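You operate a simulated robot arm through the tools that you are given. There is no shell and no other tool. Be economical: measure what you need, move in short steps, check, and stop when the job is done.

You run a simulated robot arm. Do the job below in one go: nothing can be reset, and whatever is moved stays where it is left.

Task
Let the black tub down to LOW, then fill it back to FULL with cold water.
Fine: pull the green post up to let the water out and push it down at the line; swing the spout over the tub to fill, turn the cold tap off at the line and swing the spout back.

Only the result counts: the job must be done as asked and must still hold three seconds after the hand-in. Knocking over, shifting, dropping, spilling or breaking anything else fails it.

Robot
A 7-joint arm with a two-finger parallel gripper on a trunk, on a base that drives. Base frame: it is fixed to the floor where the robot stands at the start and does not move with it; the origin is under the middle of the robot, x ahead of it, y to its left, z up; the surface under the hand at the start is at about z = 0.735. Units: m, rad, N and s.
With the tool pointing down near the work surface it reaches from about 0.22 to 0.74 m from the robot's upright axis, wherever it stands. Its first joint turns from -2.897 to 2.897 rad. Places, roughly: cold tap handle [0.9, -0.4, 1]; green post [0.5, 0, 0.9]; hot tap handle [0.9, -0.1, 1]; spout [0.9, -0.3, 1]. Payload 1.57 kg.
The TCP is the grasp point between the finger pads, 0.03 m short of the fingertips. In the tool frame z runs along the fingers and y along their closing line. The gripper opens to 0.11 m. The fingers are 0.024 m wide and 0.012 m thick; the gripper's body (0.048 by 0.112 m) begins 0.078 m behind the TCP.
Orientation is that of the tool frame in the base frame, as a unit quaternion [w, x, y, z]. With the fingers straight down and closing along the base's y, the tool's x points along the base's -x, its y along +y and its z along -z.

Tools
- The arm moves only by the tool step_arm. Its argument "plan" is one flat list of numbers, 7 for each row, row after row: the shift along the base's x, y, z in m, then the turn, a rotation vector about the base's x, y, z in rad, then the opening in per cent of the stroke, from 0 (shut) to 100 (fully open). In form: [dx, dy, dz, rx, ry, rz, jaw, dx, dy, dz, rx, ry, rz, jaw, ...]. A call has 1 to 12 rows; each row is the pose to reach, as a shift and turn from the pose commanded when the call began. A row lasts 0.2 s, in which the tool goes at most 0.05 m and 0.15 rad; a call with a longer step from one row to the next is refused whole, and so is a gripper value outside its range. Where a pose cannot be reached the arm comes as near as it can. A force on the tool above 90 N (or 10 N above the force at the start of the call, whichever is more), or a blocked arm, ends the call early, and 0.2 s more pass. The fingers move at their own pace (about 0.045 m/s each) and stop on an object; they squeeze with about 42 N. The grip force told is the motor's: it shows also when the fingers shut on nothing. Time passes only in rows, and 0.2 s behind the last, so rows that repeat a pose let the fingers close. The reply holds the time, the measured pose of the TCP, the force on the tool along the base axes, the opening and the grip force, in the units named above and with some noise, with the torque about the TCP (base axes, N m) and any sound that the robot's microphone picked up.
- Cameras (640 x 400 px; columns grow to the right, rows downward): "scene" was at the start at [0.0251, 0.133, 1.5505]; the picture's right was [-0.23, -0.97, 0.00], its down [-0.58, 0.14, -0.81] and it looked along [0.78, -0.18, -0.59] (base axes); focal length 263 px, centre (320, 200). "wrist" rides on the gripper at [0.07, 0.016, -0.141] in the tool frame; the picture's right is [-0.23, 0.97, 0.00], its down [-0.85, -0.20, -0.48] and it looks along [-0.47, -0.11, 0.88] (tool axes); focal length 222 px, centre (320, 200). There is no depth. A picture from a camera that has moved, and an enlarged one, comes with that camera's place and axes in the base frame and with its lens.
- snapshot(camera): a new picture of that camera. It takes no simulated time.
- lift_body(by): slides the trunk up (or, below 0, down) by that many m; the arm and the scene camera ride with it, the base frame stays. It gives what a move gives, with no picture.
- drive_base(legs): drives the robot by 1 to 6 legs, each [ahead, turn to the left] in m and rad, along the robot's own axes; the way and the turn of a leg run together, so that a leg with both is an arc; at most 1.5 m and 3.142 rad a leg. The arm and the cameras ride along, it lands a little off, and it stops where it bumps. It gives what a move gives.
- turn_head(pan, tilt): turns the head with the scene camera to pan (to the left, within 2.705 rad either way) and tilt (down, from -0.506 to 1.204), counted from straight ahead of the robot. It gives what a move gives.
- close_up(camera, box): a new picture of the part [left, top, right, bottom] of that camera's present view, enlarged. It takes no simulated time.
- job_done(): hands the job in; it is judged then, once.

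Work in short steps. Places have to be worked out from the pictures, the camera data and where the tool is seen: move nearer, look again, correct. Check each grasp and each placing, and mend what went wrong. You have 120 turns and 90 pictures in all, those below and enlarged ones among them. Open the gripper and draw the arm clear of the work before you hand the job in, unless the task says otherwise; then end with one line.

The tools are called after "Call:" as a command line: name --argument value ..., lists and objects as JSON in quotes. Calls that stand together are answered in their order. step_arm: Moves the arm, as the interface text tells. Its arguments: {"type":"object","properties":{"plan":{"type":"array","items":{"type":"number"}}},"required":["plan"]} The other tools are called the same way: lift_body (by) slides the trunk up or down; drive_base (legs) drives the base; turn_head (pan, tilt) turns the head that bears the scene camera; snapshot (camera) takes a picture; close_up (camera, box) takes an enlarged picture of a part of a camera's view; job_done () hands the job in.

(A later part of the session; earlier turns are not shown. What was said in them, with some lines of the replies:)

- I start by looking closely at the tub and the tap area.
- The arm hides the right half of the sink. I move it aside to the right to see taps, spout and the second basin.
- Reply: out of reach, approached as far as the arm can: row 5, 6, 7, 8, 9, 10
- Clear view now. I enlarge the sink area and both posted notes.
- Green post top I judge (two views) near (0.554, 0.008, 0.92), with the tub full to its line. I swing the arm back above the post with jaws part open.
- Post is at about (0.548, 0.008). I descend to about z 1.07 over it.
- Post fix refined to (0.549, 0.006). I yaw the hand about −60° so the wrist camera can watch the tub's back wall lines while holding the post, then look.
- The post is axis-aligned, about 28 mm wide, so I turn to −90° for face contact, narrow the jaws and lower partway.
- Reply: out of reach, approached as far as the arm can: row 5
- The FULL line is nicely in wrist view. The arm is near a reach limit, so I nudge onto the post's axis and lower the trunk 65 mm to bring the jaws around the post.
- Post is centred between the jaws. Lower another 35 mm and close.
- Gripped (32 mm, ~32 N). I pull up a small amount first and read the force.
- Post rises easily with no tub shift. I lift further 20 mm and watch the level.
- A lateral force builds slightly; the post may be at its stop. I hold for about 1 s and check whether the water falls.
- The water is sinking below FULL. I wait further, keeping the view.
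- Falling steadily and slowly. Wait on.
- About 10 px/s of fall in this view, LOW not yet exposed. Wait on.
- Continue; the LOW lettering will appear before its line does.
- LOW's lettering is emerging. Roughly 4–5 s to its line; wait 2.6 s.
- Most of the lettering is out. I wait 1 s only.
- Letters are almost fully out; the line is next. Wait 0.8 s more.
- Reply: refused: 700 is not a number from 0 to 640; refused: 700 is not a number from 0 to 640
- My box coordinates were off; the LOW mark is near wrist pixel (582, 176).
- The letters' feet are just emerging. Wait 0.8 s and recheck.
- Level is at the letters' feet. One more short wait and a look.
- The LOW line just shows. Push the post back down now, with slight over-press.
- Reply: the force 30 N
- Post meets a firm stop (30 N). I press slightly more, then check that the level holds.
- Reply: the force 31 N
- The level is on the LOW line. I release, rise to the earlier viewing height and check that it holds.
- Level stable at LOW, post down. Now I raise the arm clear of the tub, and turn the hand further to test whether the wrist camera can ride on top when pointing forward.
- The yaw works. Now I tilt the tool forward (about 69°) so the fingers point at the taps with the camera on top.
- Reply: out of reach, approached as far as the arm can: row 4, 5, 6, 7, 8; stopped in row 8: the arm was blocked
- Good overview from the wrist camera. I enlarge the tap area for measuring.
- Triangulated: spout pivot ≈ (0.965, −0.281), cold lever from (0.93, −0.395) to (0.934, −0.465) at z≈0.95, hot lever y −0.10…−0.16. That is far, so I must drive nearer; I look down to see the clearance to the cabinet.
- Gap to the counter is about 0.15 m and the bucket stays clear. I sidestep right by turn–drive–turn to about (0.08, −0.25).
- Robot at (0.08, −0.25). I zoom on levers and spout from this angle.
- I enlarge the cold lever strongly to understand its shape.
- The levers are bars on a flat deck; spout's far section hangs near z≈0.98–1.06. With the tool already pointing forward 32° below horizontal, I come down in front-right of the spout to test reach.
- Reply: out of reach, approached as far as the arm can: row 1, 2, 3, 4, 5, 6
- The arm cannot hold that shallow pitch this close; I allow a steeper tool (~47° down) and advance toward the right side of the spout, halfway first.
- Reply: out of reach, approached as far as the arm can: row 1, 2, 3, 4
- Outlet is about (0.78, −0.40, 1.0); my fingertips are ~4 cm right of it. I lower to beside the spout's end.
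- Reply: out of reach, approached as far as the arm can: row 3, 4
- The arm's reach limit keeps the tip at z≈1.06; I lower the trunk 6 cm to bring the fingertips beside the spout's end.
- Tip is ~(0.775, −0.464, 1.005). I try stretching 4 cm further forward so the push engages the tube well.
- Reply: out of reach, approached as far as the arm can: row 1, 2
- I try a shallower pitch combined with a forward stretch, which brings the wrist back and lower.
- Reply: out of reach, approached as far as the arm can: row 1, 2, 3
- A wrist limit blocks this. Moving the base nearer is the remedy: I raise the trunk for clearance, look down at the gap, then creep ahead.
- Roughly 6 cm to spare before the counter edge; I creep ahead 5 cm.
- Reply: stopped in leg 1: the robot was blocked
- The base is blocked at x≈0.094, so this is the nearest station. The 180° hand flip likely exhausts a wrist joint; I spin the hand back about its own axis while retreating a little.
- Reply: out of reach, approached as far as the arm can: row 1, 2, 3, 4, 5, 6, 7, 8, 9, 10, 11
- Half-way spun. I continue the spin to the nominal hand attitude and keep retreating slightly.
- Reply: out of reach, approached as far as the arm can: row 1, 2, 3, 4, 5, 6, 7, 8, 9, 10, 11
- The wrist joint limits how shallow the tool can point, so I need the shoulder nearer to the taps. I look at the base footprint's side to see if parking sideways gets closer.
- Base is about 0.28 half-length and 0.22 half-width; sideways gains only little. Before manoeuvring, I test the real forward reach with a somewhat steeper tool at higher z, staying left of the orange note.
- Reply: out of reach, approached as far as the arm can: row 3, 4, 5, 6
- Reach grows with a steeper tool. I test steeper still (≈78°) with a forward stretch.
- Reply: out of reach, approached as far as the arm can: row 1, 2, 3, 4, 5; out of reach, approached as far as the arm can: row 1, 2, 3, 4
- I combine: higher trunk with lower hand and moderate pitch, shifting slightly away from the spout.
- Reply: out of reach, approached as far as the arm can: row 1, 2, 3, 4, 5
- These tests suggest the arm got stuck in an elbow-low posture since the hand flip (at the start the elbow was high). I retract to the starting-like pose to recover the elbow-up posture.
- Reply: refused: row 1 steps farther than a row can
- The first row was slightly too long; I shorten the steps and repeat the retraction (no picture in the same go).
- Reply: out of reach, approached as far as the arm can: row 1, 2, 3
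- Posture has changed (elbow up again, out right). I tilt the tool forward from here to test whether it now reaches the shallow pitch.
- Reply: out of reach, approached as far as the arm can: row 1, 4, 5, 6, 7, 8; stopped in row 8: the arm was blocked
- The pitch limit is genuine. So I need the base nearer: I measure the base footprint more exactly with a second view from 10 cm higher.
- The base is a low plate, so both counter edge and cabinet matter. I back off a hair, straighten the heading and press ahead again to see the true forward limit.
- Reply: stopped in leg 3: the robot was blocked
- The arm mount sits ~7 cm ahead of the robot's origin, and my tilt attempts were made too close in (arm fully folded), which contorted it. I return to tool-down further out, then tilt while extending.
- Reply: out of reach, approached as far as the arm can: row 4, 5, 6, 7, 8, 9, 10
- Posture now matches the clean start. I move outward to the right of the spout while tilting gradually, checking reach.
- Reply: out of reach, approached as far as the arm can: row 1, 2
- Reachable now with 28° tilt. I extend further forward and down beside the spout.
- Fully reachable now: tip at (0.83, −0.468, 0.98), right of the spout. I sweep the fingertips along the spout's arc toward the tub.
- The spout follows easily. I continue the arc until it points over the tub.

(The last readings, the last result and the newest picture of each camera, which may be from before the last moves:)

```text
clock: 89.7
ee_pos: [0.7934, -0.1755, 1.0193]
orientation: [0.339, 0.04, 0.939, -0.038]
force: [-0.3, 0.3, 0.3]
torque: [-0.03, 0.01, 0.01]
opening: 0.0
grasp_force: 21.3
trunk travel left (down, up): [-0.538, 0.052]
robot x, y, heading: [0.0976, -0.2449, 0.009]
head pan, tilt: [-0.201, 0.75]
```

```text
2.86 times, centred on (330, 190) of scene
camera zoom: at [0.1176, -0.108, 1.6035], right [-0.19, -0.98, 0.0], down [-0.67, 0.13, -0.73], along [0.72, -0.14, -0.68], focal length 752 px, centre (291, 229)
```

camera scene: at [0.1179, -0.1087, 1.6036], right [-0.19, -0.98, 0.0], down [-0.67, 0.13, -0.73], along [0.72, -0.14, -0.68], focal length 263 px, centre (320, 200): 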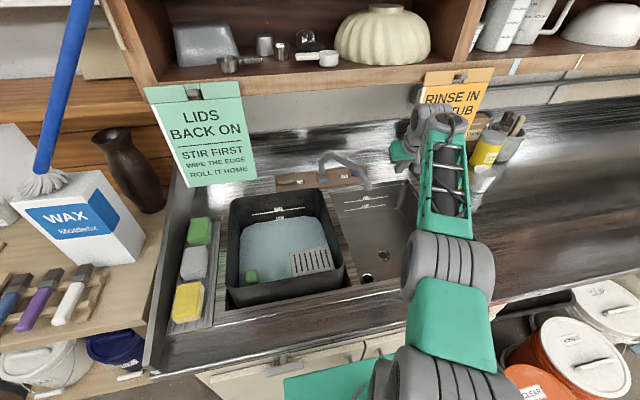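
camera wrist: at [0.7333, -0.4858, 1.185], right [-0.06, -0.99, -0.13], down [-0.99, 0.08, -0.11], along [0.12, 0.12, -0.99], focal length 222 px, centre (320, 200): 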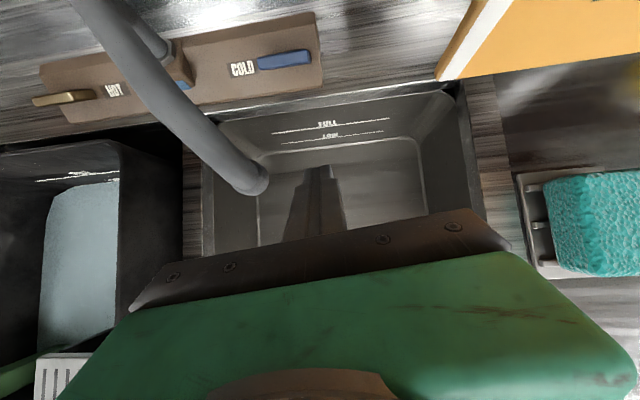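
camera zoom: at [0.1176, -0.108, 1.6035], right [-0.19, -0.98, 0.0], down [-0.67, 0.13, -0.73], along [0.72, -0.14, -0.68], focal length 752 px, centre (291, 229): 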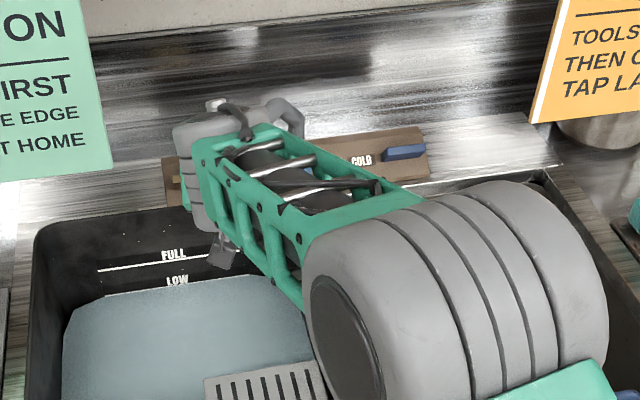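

I withdraw right and up, away from the spout, and look.

Call:
step_arm --plan '[-0.01, -0.03, 0.01, 0, 0, 0, 0, -0.02, -0.07, 0.02, 0, 0, 0, 0, -0.03, -0.11, 0.04, 0, 0, 0, 0, -0.03, -0.15, 0.06, 0, 0, 0, 0, -0.02, -0.19, 0.06, 0, 0, 0, 0, 0.0, -0.225, 0.05, 0, 0, 0, 0, 0.015, -0.255, 0.03, 0, 0, 0, 0]'

Call:
close_up --camera "scene" --box '[230, 120, 430, 260]'

Call:
snapshot --camera "wrist"

```text
clock: 91.3
ee_pos: [0.8061, -0.4321, 1.0517]
orientation: [0.339, 0.041, 0.939, -0.039]
force: [0.0, -0.1, -0.2]
torque: [-0.01, 0.02, -0.04]
opening: 0.0002
grasp_force: 21.1
trunk travel left (down, up): [-0.538, 0.052]
robot x, y, heading: [0.0973, -0.2443, 0.012]
head pan, tilt: [-0.201, 0.75]
```

```text
2.86 times, centred on (330, 190) of scene
camera zoom: at [0.1179, -0.1086, 1.6036], right [-0.19, -0.98, 0.0], down [-0.67, 0.13, -0.73], along [0.72, -0.14, -0.68], focal length 752 px, centre (291, 229)
```

zoom: 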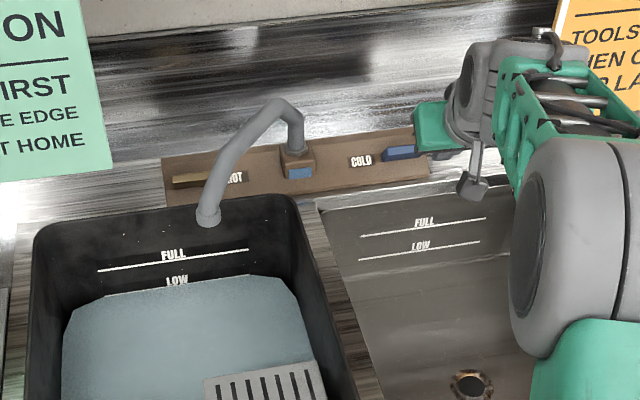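

```text
21 pictures are left
camera wrist: at [0.6652, -0.3985, 1.1152], right [0.27, 0.96, 0.1], down [0.33, -0.19, 0.92], along [0.9, -0.22, -0.37], focal length 222 px, centre (320, 200)
```

wrist: 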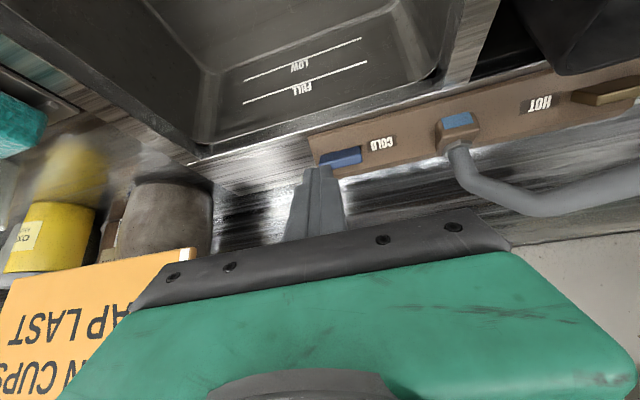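

The spout now hangs over the tub near its back; cold lever is clear. I bring closed fingertips just in front of the lever's outer (right) end at a shallower pitch.

Call:
step_arm --plan '[0.01, -0.008, -0.015, 0, -0.08, 0, 0, 0.02, -0.015, -0.035, 0, -0.16, 0, 0, 0.035, -0.02, -0.055, 0, -0.25, 0, 0, 0.05, -0.02, -0.072, 0, -0.25, 0, 0, 0.06, -0.02, -0.08, 0, -0.25, 0, 0]'

Call:
close_up --camera "wrist" --box '[240, 100, 440, 225]'

Call:
close_up --camera "scene" --box '[320, 130, 420, 200]'

```text
clock: 92.5
ee_pos: [0.8681, -0.4517, 0.9718]
orientation: [0.453, 0.044, 0.89, -0.033]
force: [-0.4, 0.1, 0.2]
torque: [0.03, -0.02, -0.03]
opening: 0.0001
grasp_force: 21.0
trunk travel left (down, up): [-0.538, 0.052]
robot x, y, heading: [0.0955, -0.2443, 0.005]
head pan, tilt: [-0.201, 0.75]
```

```text
3.20 times, centred on (340, 162) of wrist
camera zoom: at [0.7162, -0.4184, 0.9982], right [0.24, 0.96, 0.17], down [0.09, -0.19, 0.98], along [0.97, -0.22, -0.14], focal length 711 px, centre (256, 320)
```

zoom: 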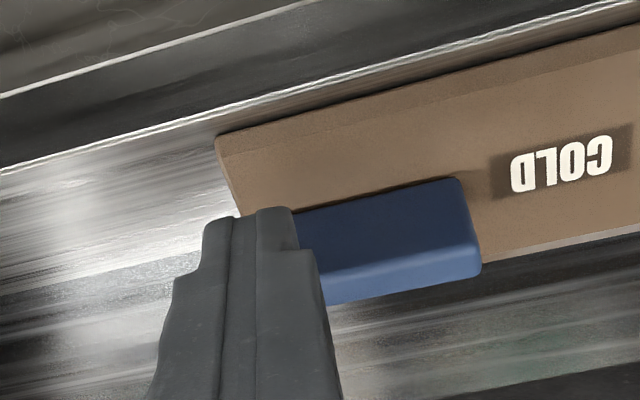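

```text
5.71 times, centred on (370, 165) of scene
camera zoom: at [0.1178, -0.1082, 1.6036], right [-0.19, -0.98, 0.0], down [-0.67, 0.13, -0.73], along [0.72, -0.14, -0.68], focal length 1505 px, centre (34, 400)
```

zoom: 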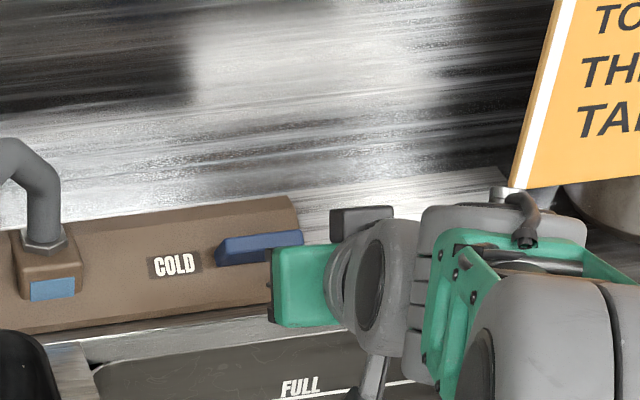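

The panel is slanted and the bar stands proud of it, so the lever turns in the panel's plane. I dip the tip below the bar's outer end and push up-slope gently.

Call:
step_arm --plan '[0.0, 0.002, -0.02, 0, 0, 0, 0, 0.012, 0.002, -0.02, 0, 0, 0, 0, 0.02, 0.002, -0.012, 0, 0, 0, 0, 0.028, 0.002, -0.004, 0, 0, 0, 0, 0.034, 0.002, 0.002, 0, 0, 0, 0]'

Call:
close_up --camera "wrist" --box '[240, 100, 440, 225]'

```text
clock: 93.7
ee_pos: [0.9018, -0.4506, 0.9748]
orientation: [0.454, 0.044, 0.889, -0.033]
force: [-2.3, -0.7, -1.0]
torque: [-0.03, 0.0, -0.01]
opening: 0.0001
grasp_force: 21.5
trunk travel left (down, up): [-0.538, 0.052]
robot x, y, heading: [0.0935, -0.2451, 0.011]
head pan, tilt: [-0.201, 0.75]
```

```text
3.20 times, centred on (340, 162) of wrist
camera zoom: at [0.7492, -0.4173, 1.0003], right [0.24, 0.96, 0.17], down [0.09, -0.19, 0.98], along [0.97, -0.22, -0.13], focal length 711 px, centre (256, 320)
```

zoom: 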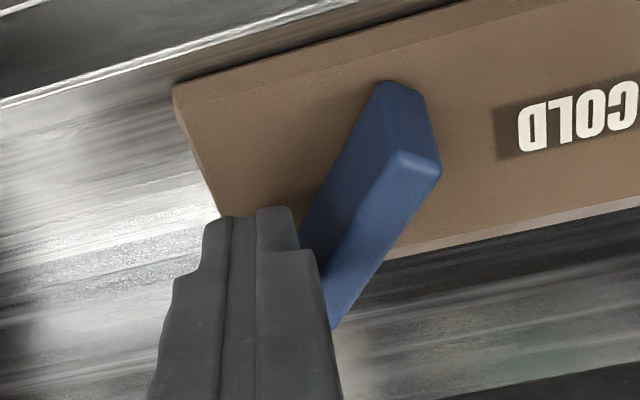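

The lever turned about 50° about its centre with tiny force. I check the spout for flow.

Call:
close_up --camera "scene" --box '[230, 130, 390, 240]'

```text
3.64 times, centred on (310, 185) of scene
camera zoom: at [0.1174, -0.1084, 1.6036], right [-0.19, -0.98, 0.0], down [-0.67, 0.13, -0.73], along [0.72, -0.14, -0.68], focal length 958 px, centre (356, 254)
```

zoom: 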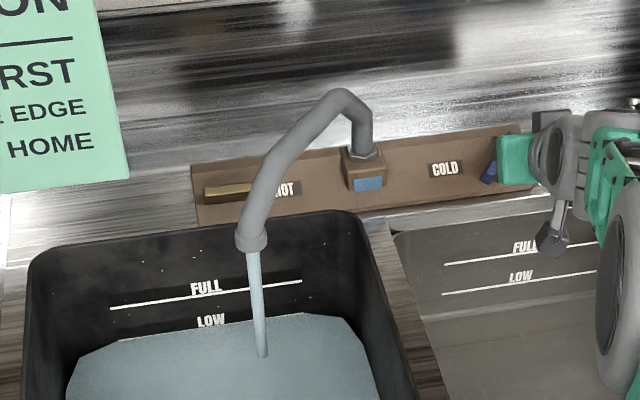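

Cold water is running into the tub. Meanwhile I move the fingertip to above the raised outer end of the lever, ready to press it back down.

Call:
step_arm --plan '[-0.03, 0, 0, 0, 0, 0, 0, -0.03, 0.0, 0.045, 0, 0, 0, 0, 0.0, 0.0, 0.06, 0, 0, 0, 0, 0.025, 0.0, 0.055, 0, 0, 0, 0]'

Call:
close_up --camera "wrist" --box '[240, 100, 440, 225]'

Call:
close_up --camera "scene" --box '[250, 180, 330, 235]'

```text
clock: 94.7
ee_pos: [0.93, -0.4498, 1.0298]
orientation: [0.453, 0.045, 0.89, -0.034]
force: [-0.3, 0.5, -0.2]
torque: [-0.01, -0.02, 0.0]
opening: 0.0001
grasp_force: 21.4
trunk travel left (down, up): [-0.538, 0.052]
robot x, y, heading: [0.0975, -0.2459, 0.005]
head pan, tilt: [-0.201, 0.75]
```

```text
3.20 times, centred on (340, 162) of wrist
camera zoom: at [0.7771, -0.4172, 1.0563], right [0.24, 0.96, 0.17], down [0.09, -0.19, 0.98], along [0.97, -0.22, -0.14], focal length 711 px, centre (256, 320)
```

zoom: 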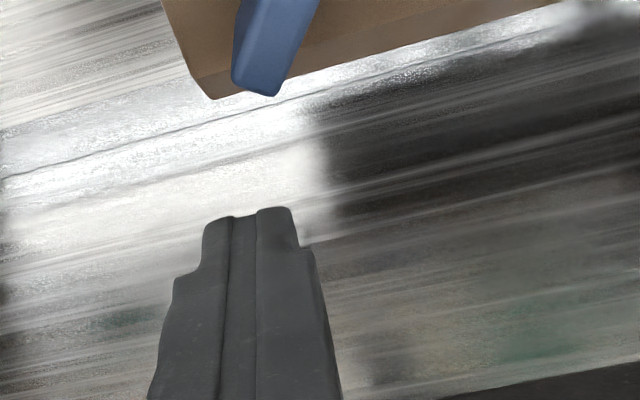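

```text
7.27 times, centred on (290, 208) of scene
camera zoom: at [0.1182, -0.1083, 1.6036], right [-0.19, -0.98, 0.0], down [-0.67, 0.13, -0.73], along [0.72, -0.14, -0.68], focal length 1915 px, centre (538, 146)
```

zoom: 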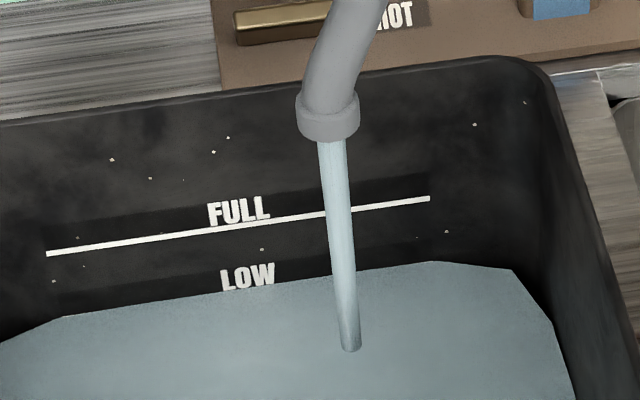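

Level has just covered the LOW line; the tip hovers 2.5 cm above the lever's raised end. I wait 2.6 s and measure the fill rate.

Call:
step_arm --plan '[0, 0, 0, 0, 0, 0, 0, 0, 0, -0.005, 0, 0, 0, 0, 0, 0, -0.01, 0, 0, 0, 0, 0, 0, -0.01, 0, 0, 0, 0, 0, 0, -0.01, 0, 0, 0, 0, 0, 0, -0.01, 0, 0, 0, 0, 0, 0, -0.01, 0, 0, 0, 0, 0, 0, -0.01, 0, 0, 0, 0, 0, 0, -0.01, 0, 0, 0, 0, 0, 0, -0.01, 0, 0, 0, 0, 0, 0, -0.01, 0, 0, 0, 0, 0, 0, -0.01, 0, 0, 0, 0]'

Call:
close_up --camera "scene" --box '[250, 180, 330, 235]'

```text
clock: 97.3
ee_pos: [0.9291, -0.4507, 1.0176]
orientation: [0.453, 0.045, 0.89, -0.033]
force: [0.3, 0.4, 0.5]
torque: [0.0, -0.02, 0.01]
opening: 0.0
grasp_force: 21.4
trunk travel left (down, up): [-0.538, 0.052]
robot x, y, heading: [0.0967, -0.2416, 0.005]
head pan, tilt: [-0.201, 0.75]
```

```text
7.27 times, centred on (290, 208) of scene
camera zoom: at [0.1176, -0.1082, 1.6036], right [-0.19, -0.98, 0.0], down [-0.67, 0.13, -0.73], along [0.72, -0.14, -0.68], focal length 1915 px, centre (538, 146)
```

zoom: 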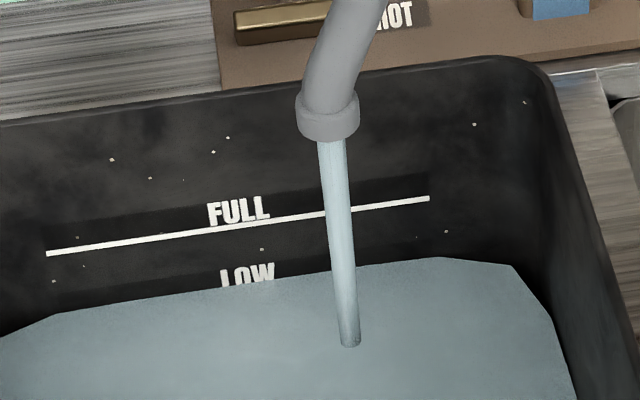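

About 1.7 px/s, so ~34 s to FULL. I wait about 13 s in several calls before the next look.

Call:
step_arm --plan '[0, 0, 0, 0, 0, 0, 0, 0, 0, 0, 0, 0, 0, 0, 0, 0, 0, 0, 0, 0, 0, 0, 0, 0, 0, 0, 0, 0, 0, 0, 0, 0, 0, 0, 0, 0, 0, 0, 0, 0, 0, 0, 0, 0, 0, 0, 0, 0, 0, 0, 0, 0, 0, 0, 0, 0, 0, 0, 0, 0, 0, 0, 0, 0, 0, 0, 0, 0, 0, 0, 0, 0, 0, 0, 0, 0, 0, 0, 0, 0, 0, 0, 0, 0]'

Call:
step_arm --plan '[0, 0, 0, 0, 0, 0, 0, 0, 0, 0, 0, 0, 0, 0, 0, 0, 0, 0, 0, 0, 0, 0, 0, 0, 0, 0, 0, 0, 0, 0, 0, 0, 0, 0, 0, 0, 0, 0, 0, 0, 0, 0, 0, 0, 0, 0, 0, 0, 0, 0, 0, 0, 0, 0, 0, 0, 0, 0, 0, 0, 0, 0, 0, 0, 0, 0, 0, 0, 0, 0, 0, 0, 0, 0, 0, 0, 0, 0, 0, 0, 0, 0, 0, 0]'

Call:
step_arm --plan '[0, 0, 0, 0, 0, 0, 0, 0, 0, 0, 0, 0, 0, 0, 0, 0, 0, 0, 0, 0, 0, 0, 0, 0, 0, 0, 0, 0, 0, 0, 0, 0, 0, 0, 0, 0, 0, 0, 0, 0, 0, 0, 0, 0, 0, 0, 0, 0, 0, 0, 0, 0, 0, 0, 0, 0, 0, 0, 0, 0, 0, 0, 0, 0, 0, 0, 0, 0, 0, 0, 0, 0, 0, 0, 0, 0, 0, 0, 0, 0, 0, 0, 0, 0]'

Call:
step_arm --plan '[0, 0, 0, 0, 0, 0, 0, 0, 0, 0, 0, 0, 0, 0, 0, 0, 0, 0, 0, 0, 0, 0, 0, 0, 0, 0, 0, 0, 0, 0, 0, 0, 0, 0, 0, 0, 0, 0, 0, 0, 0, 0, 0, 0, 0, 0, 0, 0, 0, 0, 0, 0, 0, 0, 0, 0, 0, 0, 0, 0, 0, 0, 0, 0, 0, 0, 0, 0, 0, 0, 0, 0, 0, 0, 0, 0, 0, 0, 0, 0, 0, 0, 0, 0]'

Call:
close_up --camera "scene" --box '[250, 180, 330, 235]'

```text
clock: 99.9
ee_pos: [0.9273, -0.4495, 1.0178]
orientation: [0.453, 0.045, 0.89, -0.033]
force: [-0.3, -0.1, 0.0]
torque: [0.02, 0.03, -0.01]
opening: 0.0
grasp_force: 21.0
trunk travel left (down, up): [-0.538, 0.052]
robot x, y, heading: [0.0968, -0.248, 0.012]
head pan, tilt: [-0.201, 0.75]
```

```text
clock: 102.5
ee_pos: [0.9287, -0.4493, 1.018]
orientation: [0.453, 0.045, 0.89, -0.033]
force: [-0.6, -0.3, -1.0]
torque: [-0.01, -0.01, 0.03]
opening: 0.0
grasp_force: 21.5
trunk travel left (down, up): [-0.538, 0.052]
robot x, y, heading: [0.0977, -0.2479, 0.008]
head pan, tilt: [-0.201, 0.75]
```

```text
clock: 105.1
ee_pos: [0.9267, -0.4505, 1.0178]
orientation: [0.453, 0.044, 0.89, -0.033]
force: [0.1, 0.5, -0.3]
torque: [0.01, 0.0, 0.0]
opening: 0.0003
grasp_force: 21.2
trunk travel left (down, up): [-0.538, 0.052]
robot x, y, heading: [0.0907, -0.2468, 0.009]
head pan, tilt: [-0.201, 0.75]
```

```text
clock: 107.7
ee_pos: [0.9279, -0.4508, 1.0181]
orientation: [0.453, 0.044, 0.89, -0.032]
force: [0.6, -0.4, -0.2]
torque: [-0.03, 0.01, 0.03]
opening: 0.0001
grasp_force: 21.7
trunk travel left (down, up): [-0.538, 0.052]
robot x, y, heading: [0.0961, -0.2449, 0.007]
head pan, tilt: [-0.201, 0.75]
```

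```text
7.27 times, centred on (290, 208) of scene
camera zoom: at [0.1176, -0.1082, 1.6036], right [-0.19, -0.98, 0.0], down [-0.67, 0.13, -0.73], along [0.72, -0.14, -0.68], focal length 1915 px, centre (538, 146)
```

zoom: 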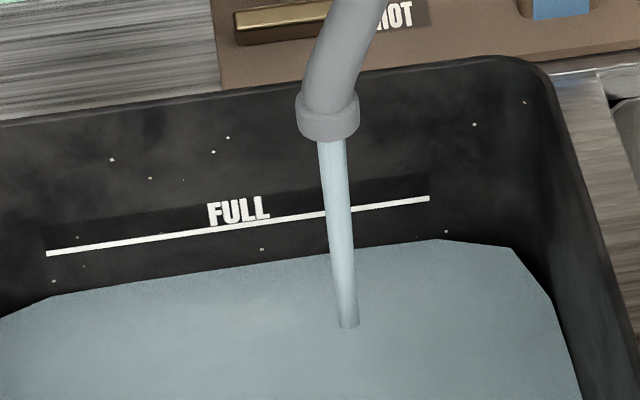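

Rate 1.73 px/s confirmed; ~40 px remain (~23 s). I wait about 15.6 s.

Call:
step_arm --plan '[0, 0, 0, 0, 0, 0, 0, 0, 0, 0, 0, 0, 0, 0, 0, 0, 0, 0, 0, 0, 0, 0, 0, 0, 0, 0, 0, 0, 0, 0, 0, 0, 0, 0, 0, 0, 0, 0, 0, 0, 0, 0, 0, 0, 0, 0, 0, 0, 0, 0, 0, 0, 0, 0, 0, 0, 0, 0, 0, 0, 0, 0, 0, 0, 0, 0, 0, 0, 0, 0, 0, 0, 0, 0, 0, 0, 0, 0, 0, 0, 0, 0, 0, 0]'

Call:
step_arm --plan '[0, 0, 0, 0, 0, 0, 0, 0, 0, 0, 0, 0, 0, 0, 0, 0, 0, 0, 0, 0, 0, 0, 0, 0, 0, 0, 0, 0, 0, 0, 0, 0, 0, 0, 0, 0, 0, 0, 0, 0, 0, 0, 0, 0, 0, 0, 0, 0, 0, 0, 0, 0, 0, 0, 0, 0, 0, 0, 0, 0, 0, 0, 0, 0, 0, 0, 0, 0, 0, 0, 0, 0, 0, 0, 0, 0, 0, 0, 0, 0, 0, 0, 0, 0]'

Call:
step_arm --plan '[0, 0, 0, 0, 0, 0, 0, 0, 0, 0, 0, 0, 0, 0, 0, 0, 0, 0, 0, 0, 0, 0, 0, 0, 0, 0, 0, 0, 0, 0, 0, 0, 0, 0, 0, 0, 0, 0, 0, 0, 0, 0, 0, 0, 0, 0, 0, 0, 0, 0, 0, 0, 0, 0, 0, 0, 0, 0, 0, 0, 0, 0, 0, 0, 0, 0, 0, 0, 0, 0, 0, 0, 0, 0, 0, 0, 0, 0, 0, 0, 0, 0, 0, 0]'

Call:
step_arm --plan '[0, 0, 0, 0, 0, 0, 0, 0, 0, 0, 0, 0, 0, 0, 0, 0, 0, 0, 0, 0, 0, 0, 0, 0, 0, 0, 0, 0, 0, 0, 0, 0, 0, 0, 0, 0, 0, 0, 0, 0, 0, 0, 0, 0, 0, 0, 0, 0, 0, 0, 0, 0, 0, 0, 0, 0, 0, 0, 0, 0, 0, 0, 0, 0, 0, 0, 0, 0, 0, 0, 0, 0, 0, 0, 0, 0, 0, 0, 0, 0, 0, 0, 0, 0]'

Call:
step_arm --plan '[0, 0, 0, 0, 0, 0, 0, 0, 0, 0, 0, 0, 0, 0, 0, 0, 0, 0, 0, 0, 0, 0, 0, 0, 0, 0, 0, 0, 0, 0, 0, 0, 0, 0, 0, 0, 0, 0, 0, 0, 0, 0, 0, 0, 0, 0, 0, 0, 0, 0, 0, 0, 0, 0, 0, 0, 0, 0, 0, 0, 0, 0, 0, 0, 0, 0, 0, 0, 0, 0, 0, 0, 0, 0, 0, 0, 0, 0, 0, 0, 0, 0, 0, 0]'

Call:
step_arm --plan '[0, 0, 0, 0, 0, 0, 0, 0, 0, 0, 0, 0, 0, 0, 0, 0, 0, 0, 0, 0, 0, 0, 0, 0, 0, 0, 0, 0, 0, 0, 0, 0, 0, 0, 0, 0, 0, 0, 0, 0, 0, 0, 0, 0, 0, 0, 0, 0, 0, 0, 0, 0, 0, 0, 0, 0, 0, 0, 0, 0, 0, 0, 0, 0, 0, 0, 0, 0, 0, 0, 0, 0, 0, 0, 0, 0, 0, 0, 0, 0, 0, 0, 0, 0]'

Call:
close_up --camera "scene" --box '[250, 180, 330, 235]'

```text
clock: 110.3
ee_pos: [0.9287, -0.4504, 1.0178]
orientation: [0.453, 0.044, 0.89, -0.033]
force: [-0.3, -0.1, 0.3]
torque: [0.03, -0.02, -0.01]
opening: 0.0001
grasp_force: 21.7
trunk travel left (down, up): [-0.538, 0.052]
robot x, y, heading: [0.0998, -0.2459, 0.01]
head pan, tilt: [-0.201, 0.75]
```

```text
clock: 112.9
ee_pos: [0.9282, -0.4497, 1.0182]
orientation: [0.453, 0.045, 0.89, -0.033]
force: [0.0, -0.4, 0.5]
torque: [0.0, 0.03, -0.02]
opening: 0.0001
grasp_force: 21.1
trunk travel left (down, up): [-0.538, 0.052]
robot x, y, heading: [0.1006, -0.247, 0.006]
head pan, tilt: [-0.201, 0.75]
```

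```text
clock: 115.5
ee_pos: [0.9283, -0.4483, 1.0174]
orientation: [0.453, 0.044, 0.89, -0.033]
force: [0.1, 1.0, -0.6]
torque: [-0.02, 0.02, -0.01]
opening: 0.0001
grasp_force: 21.5
trunk travel left (down, up): [-0.538, 0.052]
robot x, y, heading: [0.0995, -0.2469, 0.008]
head pan, tilt: [-0.201, 0.75]
```

```text
clock: 118.1
ee_pos: [0.9286, -0.45, 1.018]
orientation: [0.453, 0.044, 0.89, -0.032]
force: [-0.9, 0.4, -0.4]
torque: [-0.01, -0.03, -0.01]
opening: 0.0001
grasp_force: 21.0
trunk travel left (down, up): [-0.538, 0.052]
robot x, y, heading: [0.0954, -0.2471, 0.01]
head pan, tilt: [-0.201, 0.75]
```

```text
clock: 120.7
ee_pos: [0.9284, -0.4503, 1.0179]
orientation: [0.453, 0.043, 0.89, -0.032]
force: [0.3, 1.0, 0.6]
torque: [0.02, 0.03, 0.0]
opening: 0.0
grasp_force: 21.6
trunk travel left (down, up): [-0.538, 0.052]
robot x, y, heading: [0.0984, -0.2455, 0.008]
head pan, tilt: [-0.201, 0.75]
```

```text
clock: 123.3
ee_pos: [0.9286, -0.4504, 1.0175]
orientation: [0.453, 0.045, 0.89, -0.033]
force: [-0.4, 0.5, -0.2]
torque: [0.01, -0.02, 0.02]
opening: 0.0001
grasp_force: 21.5
trunk travel left (down, up): [-0.538, 0.052]
robot x, y, heading: [0.0975, -0.2467, 0.011]
head pan, tilt: [-0.201, 0.75]
```

```text
7.27 times, centred on (290, 208) of scene
camera zoom: at [0.1176, -0.1082, 1.6036], right [-0.19, -0.98, 0.0], down [-0.67, 0.13, -0.73], along [0.72, -0.14, -0.68], focal length 1915 px, centre (538, 146)
```

zoom: 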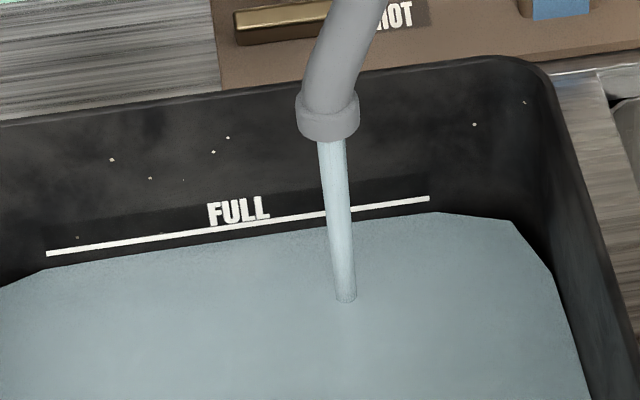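

~14 px left (~8 s). Wait 5.2 s and look again.

Call:
step_arm --plan '[0, 0, 0, 0, 0, 0, 0, 0, 0, 0, 0, 0, 0, 0, 0, 0, 0, 0, 0, 0, 0, 0, 0, 0, 0, 0, 0, 0, 0, 0, 0, 0, 0, 0, 0, 0, 0, 0, 0, 0, 0, 0, 0, 0, 0, 0, 0, 0, 0, 0, 0, 0, 0, 0, 0, 0, 0, 0, 0, 0, 0, 0, 0, 0, 0, 0, 0, 0, 0, 0, 0, 0, 0, 0, 0, 0, 0, 0, 0, 0, 0, 0, 0, 0]'

Call:
step_arm --plan '[0, 0, 0, 0, 0, 0, 0, 0, 0, 0, 0, 0, 0, 0, 0, 0, 0, 0, 0, 0, 0, 0, 0, 0, 0, 0, 0, 0, 0, 0, 0, 0, 0, 0, 0, 0, 0, 0, 0, 0, 0, 0, 0, 0, 0, 0, 0, 0, 0, 0, 0, 0, 0, 0, 0, 0, 0, 0, 0, 0, 0, 0, 0, 0, 0, 0, 0, 0, 0, 0, 0, 0, 0, 0, 0, 0, 0, 0, 0, 0, 0, 0, 0, 0]'

Call:
close_up --camera "scene" --box '[250, 180, 330, 235]'

```text
clock: 125.9
ee_pos: [0.9285, -0.4504, 1.0184]
orientation: [0.452, 0.044, 0.89, -0.033]
force: [0.3, 1.1, 0.9]
torque: [-0.01, 0.01, -0.03]
opening: 0.0
grasp_force: 21.1
trunk travel left (down, up): [-0.538, 0.052]
robot x, y, heading: [0.0995, -0.2442, 0.007]
head pan, tilt: [-0.201, 0.75]
```

```text
clock: 128.5
ee_pos: [0.9285, -0.4488, 1.0172]
orientation: [0.453, 0.045, 0.89, -0.034]
force: [1.6, 0.3, -0.5]
torque: [0.02, 0.01, -0.01]
opening: 0.0001
grasp_force: 20.9
trunk travel left (down, up): [-0.538, 0.052]
robot x, y, heading: [0.0976, -0.2426, 0.007]
head pan, tilt: [-0.201, 0.75]
```

```text
7.27 times, centred on (290, 208) of scene
camera zoom: at [0.1176, -0.1082, 1.6036], right [-0.19, -0.98, 0.0], down [-0.67, 0.13, -0.73], along [0.72, -0.14, -0.68], focal length 1915 px, centre (538, 146)
```

zoom: 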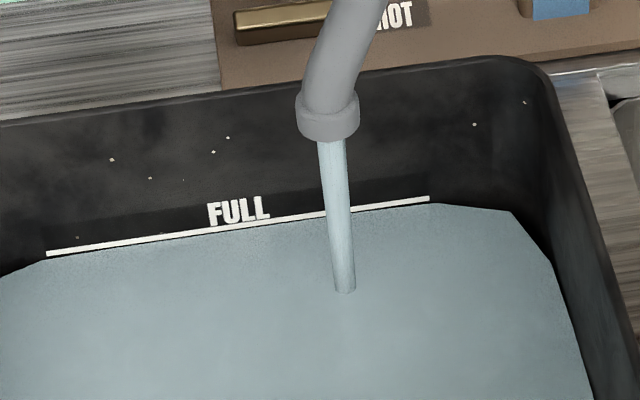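

Nearly at FULL. I now press the lever's raised end down-slope to close.

Call:
step_arm --plan '[0, 0, -0.012, 0, 0, 0, 0, -0.003, 0, -0.022, 0, 0, 0, 0, -0.008, 0, -0.03, 0, 0, 0, 0, -0.013, 0, -0.037, 0, 0, 0, 0]'

Call:
close_up --camera "wrist" --box '[240, 100, 440, 225]'

```text
clock: 129.5
ee_pos: [0.9105, -0.4648, 0.9893]
orientation: [0.458, 0.052, 0.886, -0.04]
force: [-4.6, -45.5, 25.7]
torque: [-0.78, -0.16, -0.44]
opening: 0.0002
grasp_force: 21.1
trunk travel left (down, up): [-0.538, 0.052]
robot x, y, heading: [0.098, -0.2453, 0.003]
head pan, tilt: [-0.201, 0.75]
```

```text
3.20 times, centred on (340, 162) of wrist
camera zoom: at [0.7587, -0.4275, 1.0141], right [0.26, 0.95, 0.16], down [0.08, -0.19, 0.98], along [0.96, -0.24, -0.12], focal length 711 px, centre (256, 320)
```

zoom: 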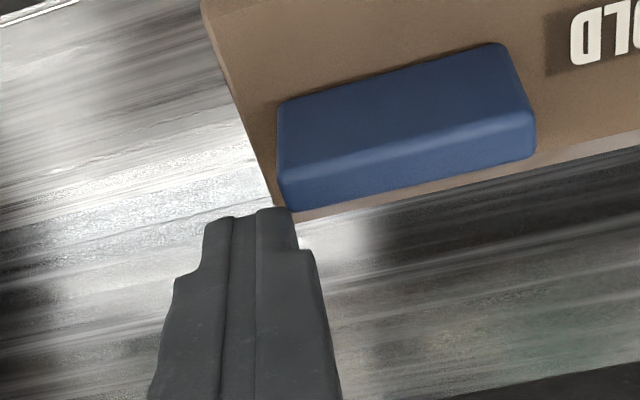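

The lever is back level, though the finger slipped to its end with side load. I check flow and level.

Call:
close_up --camera "scene" --box '[250, 180, 330, 235]'

```text
7.27 times, centred on (290, 208) of scene
camera zoom: at [0.1133, -0.1137, 1.6044], right [-0.2, -0.98, 0.0], down [-0.67, 0.14, -0.73], along [0.72, -0.14, -0.68], focal length 1915 px, centre (538, 146)
```

zoom: 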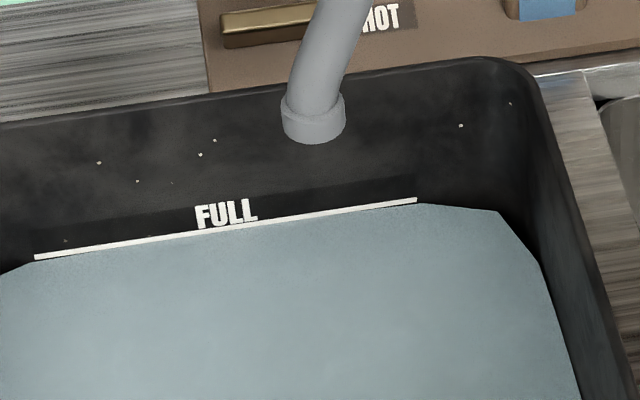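

Flow has stopped with the water at the FULL line. I withdraw up and back, then cross in front of the spout at height to its left side.

Call:
step_arm --plan '[0, 0, 0.03, 0, 0, 0, 0, -0.03, 0, 0.06, 0, 0, 0, 0, -0.07, 0, 0.085, 0, 0, 0, 0, -0.11, 0.01, 0.11, 0, 0, 0, 0, -0.15, 0.03, 0.12, 0, 0, 0, 0, -0.18, 0.065, 0.12, 0, 0, 0, 0, -0.185, 0.11, 0.12, 0, 0, 0, 0, -0.185, 0.158, 0.12, 0, 0, 0, 0, -0.185, 0.206, 0.12, 0, 0, 0, 0, -0.185, 0.254, 0.12, 0, 0, 0, 0, -0.185, 0.302, 0.12, 0, 0, 0, 0, -0.185, 0.35, 0.12, 0, 0, 0, 0]'

Call:
close_up --camera "scene" --box '[220, 110, 420, 250]'

```text
clock: 132.1
ee_pos: [0.7282, -0.101, 1.1024]
orientation: [0.452, 0.045, 0.89, -0.034]
force: [0.5, -0.2, 0.1]
torque: [-0.01, 0.0, 0.0]
opening: 0.0001
grasp_force: 21.5
trunk travel left (down, up): [-0.538, 0.052]
robot x, y, heading: [0.1001, -0.2461, 0.005]
head pan, tilt: [-0.201, 0.75]
```

```text
2.86 times, centred on (320, 180) of scene
camera zoom: at [0.1176, -0.1077, 1.6035], right [-0.19, -0.98, 0.0], down [-0.67, 0.13, -0.73], along [0.72, -0.14, -0.68], focal length 752 px, centre (320, 257)
```

zoom: 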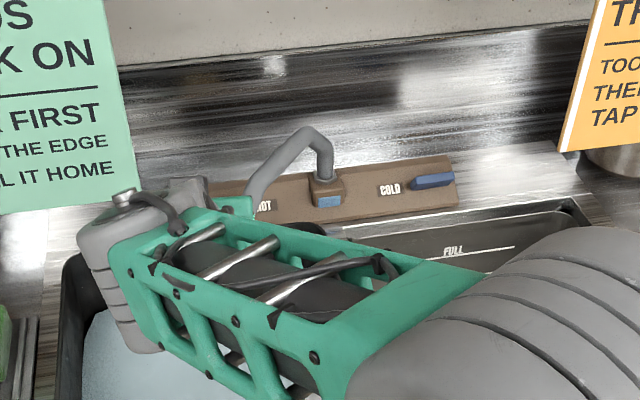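

Lever is level. I move to the left of the spout's end, lower beside it and sweep it back to the right along its arc.

Call:
step_arm --plan '[0, 0.024, 0, 0, 0, 0, 0, 0.03, 0.024, -0.03, 0, 0, 0, 0, 0.055, 0.024, -0.06, 0, 0, 0, 0, 0.075, 0.024, -0.085, 0, 0, 0, 0, 0.072, 0.0, -0.085, 0, 0, 0, 0, 0.062, -0.035, -0.085, 0, 0, 0, 0, 0.05, -0.075, -0.085, 0, 0, 0, 0, 0.04, -0.11, -0.085, 0, 0, 0, 0, 0.036, -0.145, -0.085, 0, 0, 0, 0, 0.036, -0.18, -0.085, 0, 0, 0, 0]'

Call:
close_up --camera "scene" --box '[220, 110, 420, 250]'

```text
clock: 133.7
ee_pos: [0.7773, -0.1655, 1.0106]
orientation: [0.444, 0.039, 0.895, -0.028]
force: [1.0, -0.3, -0.7]
torque: [0.03, -0.02, 0.03]
opening: 0.0
grasp_force: 21.6
trunk travel left (down, up): [-0.538, 0.052]
robot x, y, heading: [0.0964, -0.2484, 0.023]
head pan, tilt: [-0.201, 0.75]
stopped in row 8: the force on the tool passed its limit at 100 N (the readings are from after the stop); the commanded pose is now the measured one
```

```text
2.86 times, centred on (320, 180) of scene
camera zoom: at [0.1209, -0.1101, 1.6034], right [-0.18, -0.98, 0.0], down [-0.67, 0.12, -0.73], along [0.72, -0.13, -0.69], focal length 752 px, centre (320, 257)
```

zoom: 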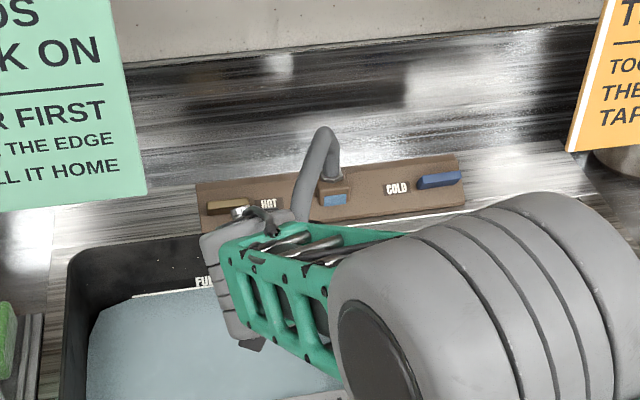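

A force spike stopped the sweep partway. I look with the wrist camera to see how finger and spout touch.

Call:
snapshot --camera "wrist"

```text
6 pictures are left
camera wrist: at [0.6248, -0.1345, 1.0398], right [0.23, 0.96, 0.17], down [0.12, -0.2, 0.97], along [0.97, -0.21, -0.16], focal length 222 px, centre (320, 200)
```

wrist: 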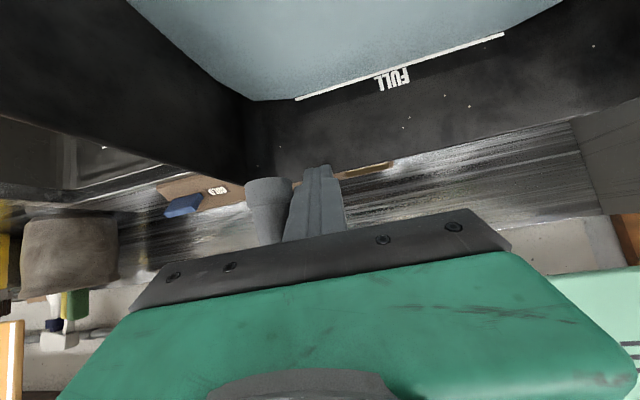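

Contact is proper (finger on the spout's left side); the push was probably too fast. I continue the sweep slowly.

Call:
step_arm --plan '[-0.003, -0.014, 0, 0, 0, 0, 0, -0.006, -0.028, 0, 0, 0, 0, 0, -0.009, -0.042, 0, 0, 0, 0, 0, -0.012, -0.056, 0, 0, 0, 0, 0, -0.013, -0.07, 0, 0, 0, 0, 0, -0.013, -0.084, 0, 0, 0, 0, 0, -0.013, -0.098, 0, 0, 0, 0, 0, -0.012, -0.112, 0, 0, 0, 0, 0, -0.01, -0.126, 0, 0, 0, 0, 0, -0.008, -0.14, 0, 0, 0, 0, 0]'

```text
clock: 135.9
ee_pos: [0.7638, -0.3024, 1.015]
orientation: [0.446, 0.037, 0.894, -0.027]
force: [-0.3, 1.1, 0.1]
torque: [0.03, -0.01, -0.01]
opening: 0.0
grasp_force: 21.3
trunk travel left (down, up): [-0.538, 0.052]
robot x, y, heading: [0.0986, -0.2455, 0.022]
head pan, tilt: [-0.201, 0.75]
```

Low force now; the spout is at about −17°. I push on slowly to its original angle (about −38°).

Call:
step_arm --plan '[0.004, -0.014, 0, 0, 0, 0, 0, 0.008, -0.028, 0, 0, 0, 0, 0, 0.012, -0.04, 0, 0, 0, 0, 0, 0.016, -0.052, 0, 0, 0, 0, 0, 0.02, -0.063, 0, 0, 0, 0, 0, 0.02, -0.063, 0, 0, 0, 0, 0, 0.016, -0.04, 0.0, 0, 0, 0, 0, 0, -0.01, 0.01, 0, 0, 0, 0, -0.03, 0.02, 0.03, 0, 0, 0, 0, -0.06, 0.05, 0.06, 0, 0, 0, 0, -0.09, 0.08, 0.09, 0, 0, 0, 0, -0.11, 0.11, 0.11, 0, 0, 0, 0]'

Call:
close_up --camera "scene" --box '[270, 100, 500, 300]'

```text
refused: row 10 steps farther than a row can; nothing moved
```

```text
2.00 times, centred on (385, 200) of scene
camera zoom: at [0.115, -0.1081, 1.6036], right [-0.18, -0.98, 0.0], down [-0.67, 0.12, -0.73], along [0.72, -0.13, -0.68], focal length 527 px, centre (190, 200)
```

zoom: 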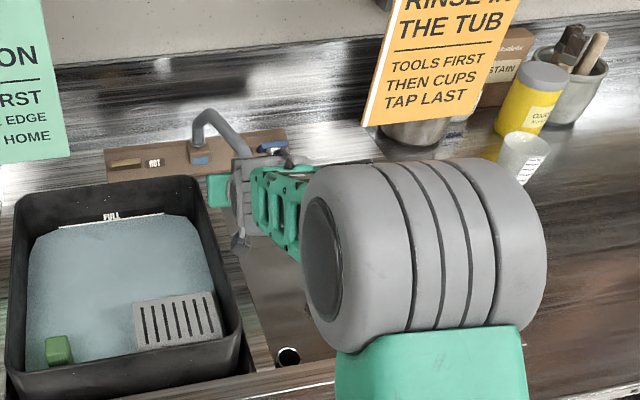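

Steps after the push were too long; I resend with shorter withdrawal rows.

Call:
step_arm --plan '[0.004, -0.014, 0, 0, 0, 0, 0, 0.008, -0.028, 0, 0, 0, 0, 0, 0.012, -0.04, 0, 0, 0, 0, 0, 0.016, -0.052, 0, 0, 0, 0, 0, 0.02, -0.063, 0, 0, 0, 0, 0, 0.02, -0.063, 0, 0, 0, 0, 0, 0.01, -0.04, 0.0, 0, 0, 0, 0, -0.01, -0.02, 0.02, 0, 0, 0, 0, -0.035, 0.0, 0.04, 0, 0, 0, 0, -0.06, 0.02, 0.06, 0, 0, 0, 0, -0.085, 0.04, 0.08, 0, 0, 0, 0, -0.11, 0.06, 0.1, 0, 0, 0, 0]'

Call:
step_arm --plan '[-0.03, 0.02, 0.025, 0, 0.0, 0, 0, -0.06, 0.05, 0.04, 0, 0, 0, 0, -0.09, 0.085, 0.05, 0, 0, 0, 0, -0.12, 0.12, 0.06, 0, 0, 0, 0]'

Call:
close_up --camera "scene" --box '[270, 100, 500, 300]'

```text
clock: 138.5
ee_pos: [0.6539, -0.241, 1.1132]
orientation: [0.446, 0.038, 0.894, -0.028]
force: [-0.4, -0.1, -0.2]
torque: [-0.01, 0.03, 0.02]
opening: 0.0001
grasp_force: 21.1
trunk travel left (down, up): [-0.538, 0.052]
robot x, y, heading: [0.0955, -0.2461, 0.02]
head pan, tilt: [-0.201, 0.75]
```

```text
clock: 139.5
ee_pos: [0.5364, -0.1207, 1.1738]
orientation: [0.446, 0.039, 0.894, -0.028]
force: [-0.2, -0.4, -0.4]
torque: [-0.03, 0.03, 0.0]
opening: 0.0001
grasp_force: 21.6
trunk travel left (down, up): [-0.538, 0.052]
robot x, y, heading: [0.0947, -0.2471, 0.021]
head pan, tilt: [-0.201, 0.75]
```

```text
2.00 times, centred on (385, 200) of scene
camera zoom: at [0.1148, -0.1077, 1.6035], right [-0.18, -0.98, 0.0], down [-0.67, 0.12, -0.73], along [0.72, -0.13, -0.68], focal length 527 px, centre (190, 200)
```

zoom: 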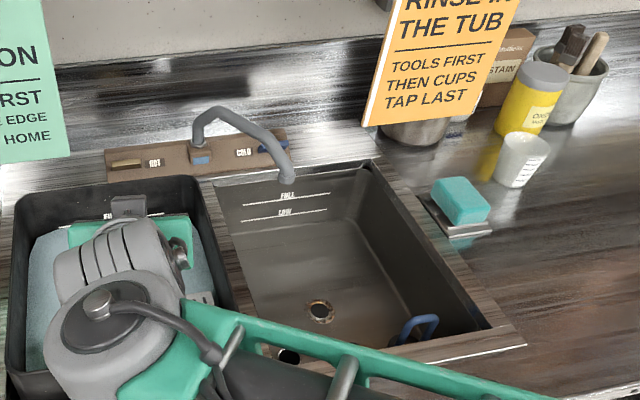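

Spout matches its original position, over the right basin. I raise the arm clear to the right, open the gripper and check the level and taps.

Call:
step_arm --plan '[0.0, -0.02, 0.03, 0, 0.05, 0, 20, 0.0, -0.05, 0.06, 0, 0.1, 0, 40, 0.01, -0.09, 0.08, 0, 0.15, 0, 60, 0.02, -0.13, 0.09, 0, 0.2, 0, 80, 0.03, -0.17, 0.1, 0, 0.25, 0, 100, 0.04, -0.21, 0.11, 0, 0.3, 0, 100, 0.04, -0.25, 0.12, 0, 0.35, 0, 100, 0.04, -0.29, 0.12, 0, 0.4, 0, 100, 0.04, -0.31, 0.12, 0, 0.45, 0, 100]'

Call:
close_up --camera "scene" --box '[210, 150, 390, 290]'

```text
clock: 141.5
ee_pos: [0.5729, -0.4345, 1.293]
orientation: [0.234, 0.031, 0.971, -0.035]
force: [0.0, -0.3, 0.4]
torque: [0.0, -0.01, -0.03]
opening: 0.1099
grasp_force: 0.0
trunk travel left (down, up): [-0.538, 0.052]
robot x, y, heading: [0.0968, -0.2426, 0.019]
head pan, tilt: [-0.201, 0.75]
```

```text
2.86 times, centred on (300, 220) of scene
camera zoom: at [0.1151, -0.1084, 1.6036], right [-0.18, -0.98, 0.0], down [-0.67, 0.12, -0.73], along [0.72, -0.13, -0.68], focal length 752 px, centre (377, 143)
```

zoom: 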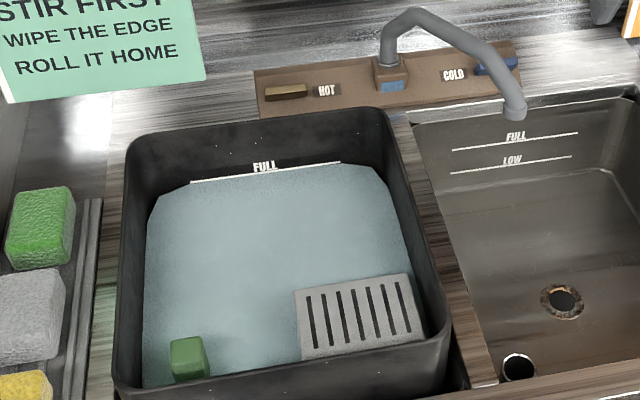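

Everything looks right. One strong close-up of the FULL line and one of the cold lever to confirm.

Call:
close_up --camera "scene" --box '[230, 195, 294, 235]'

Call:
close_up --camera "scene" --box '[300, 160, 364, 200]'

```text
10.00 times, centred on (262, 215) of scene
camera zoom: at [0.1151, -0.1084, 1.6036], right [-0.18, -0.98, 0.0], down [-0.67, 0.12, -0.73], along [0.72, -0.13, -0.68], focal length 2633 px, centre (900, 50)
```

zoom: 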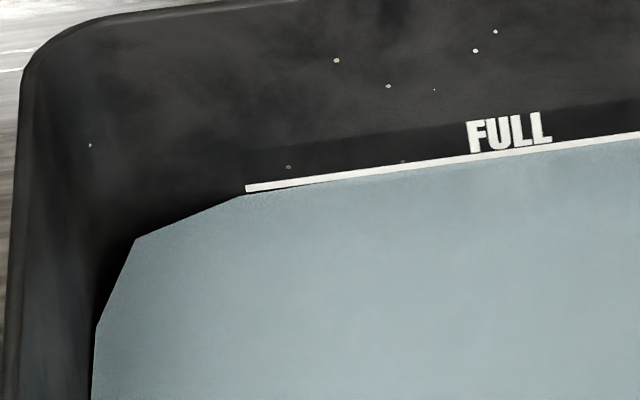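

```text
10.00 times, centred on (332, 180) of scene
camera zoom: at [0.1151, -0.1084, 1.6036], right [-0.18, -0.98, 0.0], down [-0.67, 0.12, -0.73], along [0.72, -0.13, -0.68], focal length 2633 px, centre (200, 400)
```

zoom: 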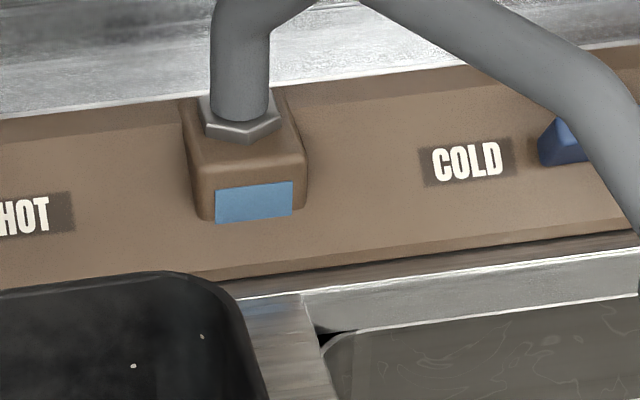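

Water stands at the FULL line, nothing is flowing, the spout is back, the post is down, and the gripper is open and clear, so I hand in.

Call:
job_done

```text
The job is handed in.
```

I let the tub down to LOW and refilled it with cold water to the FULL line. The cold tap is off, the green post is down and the spout is back over the right basin.
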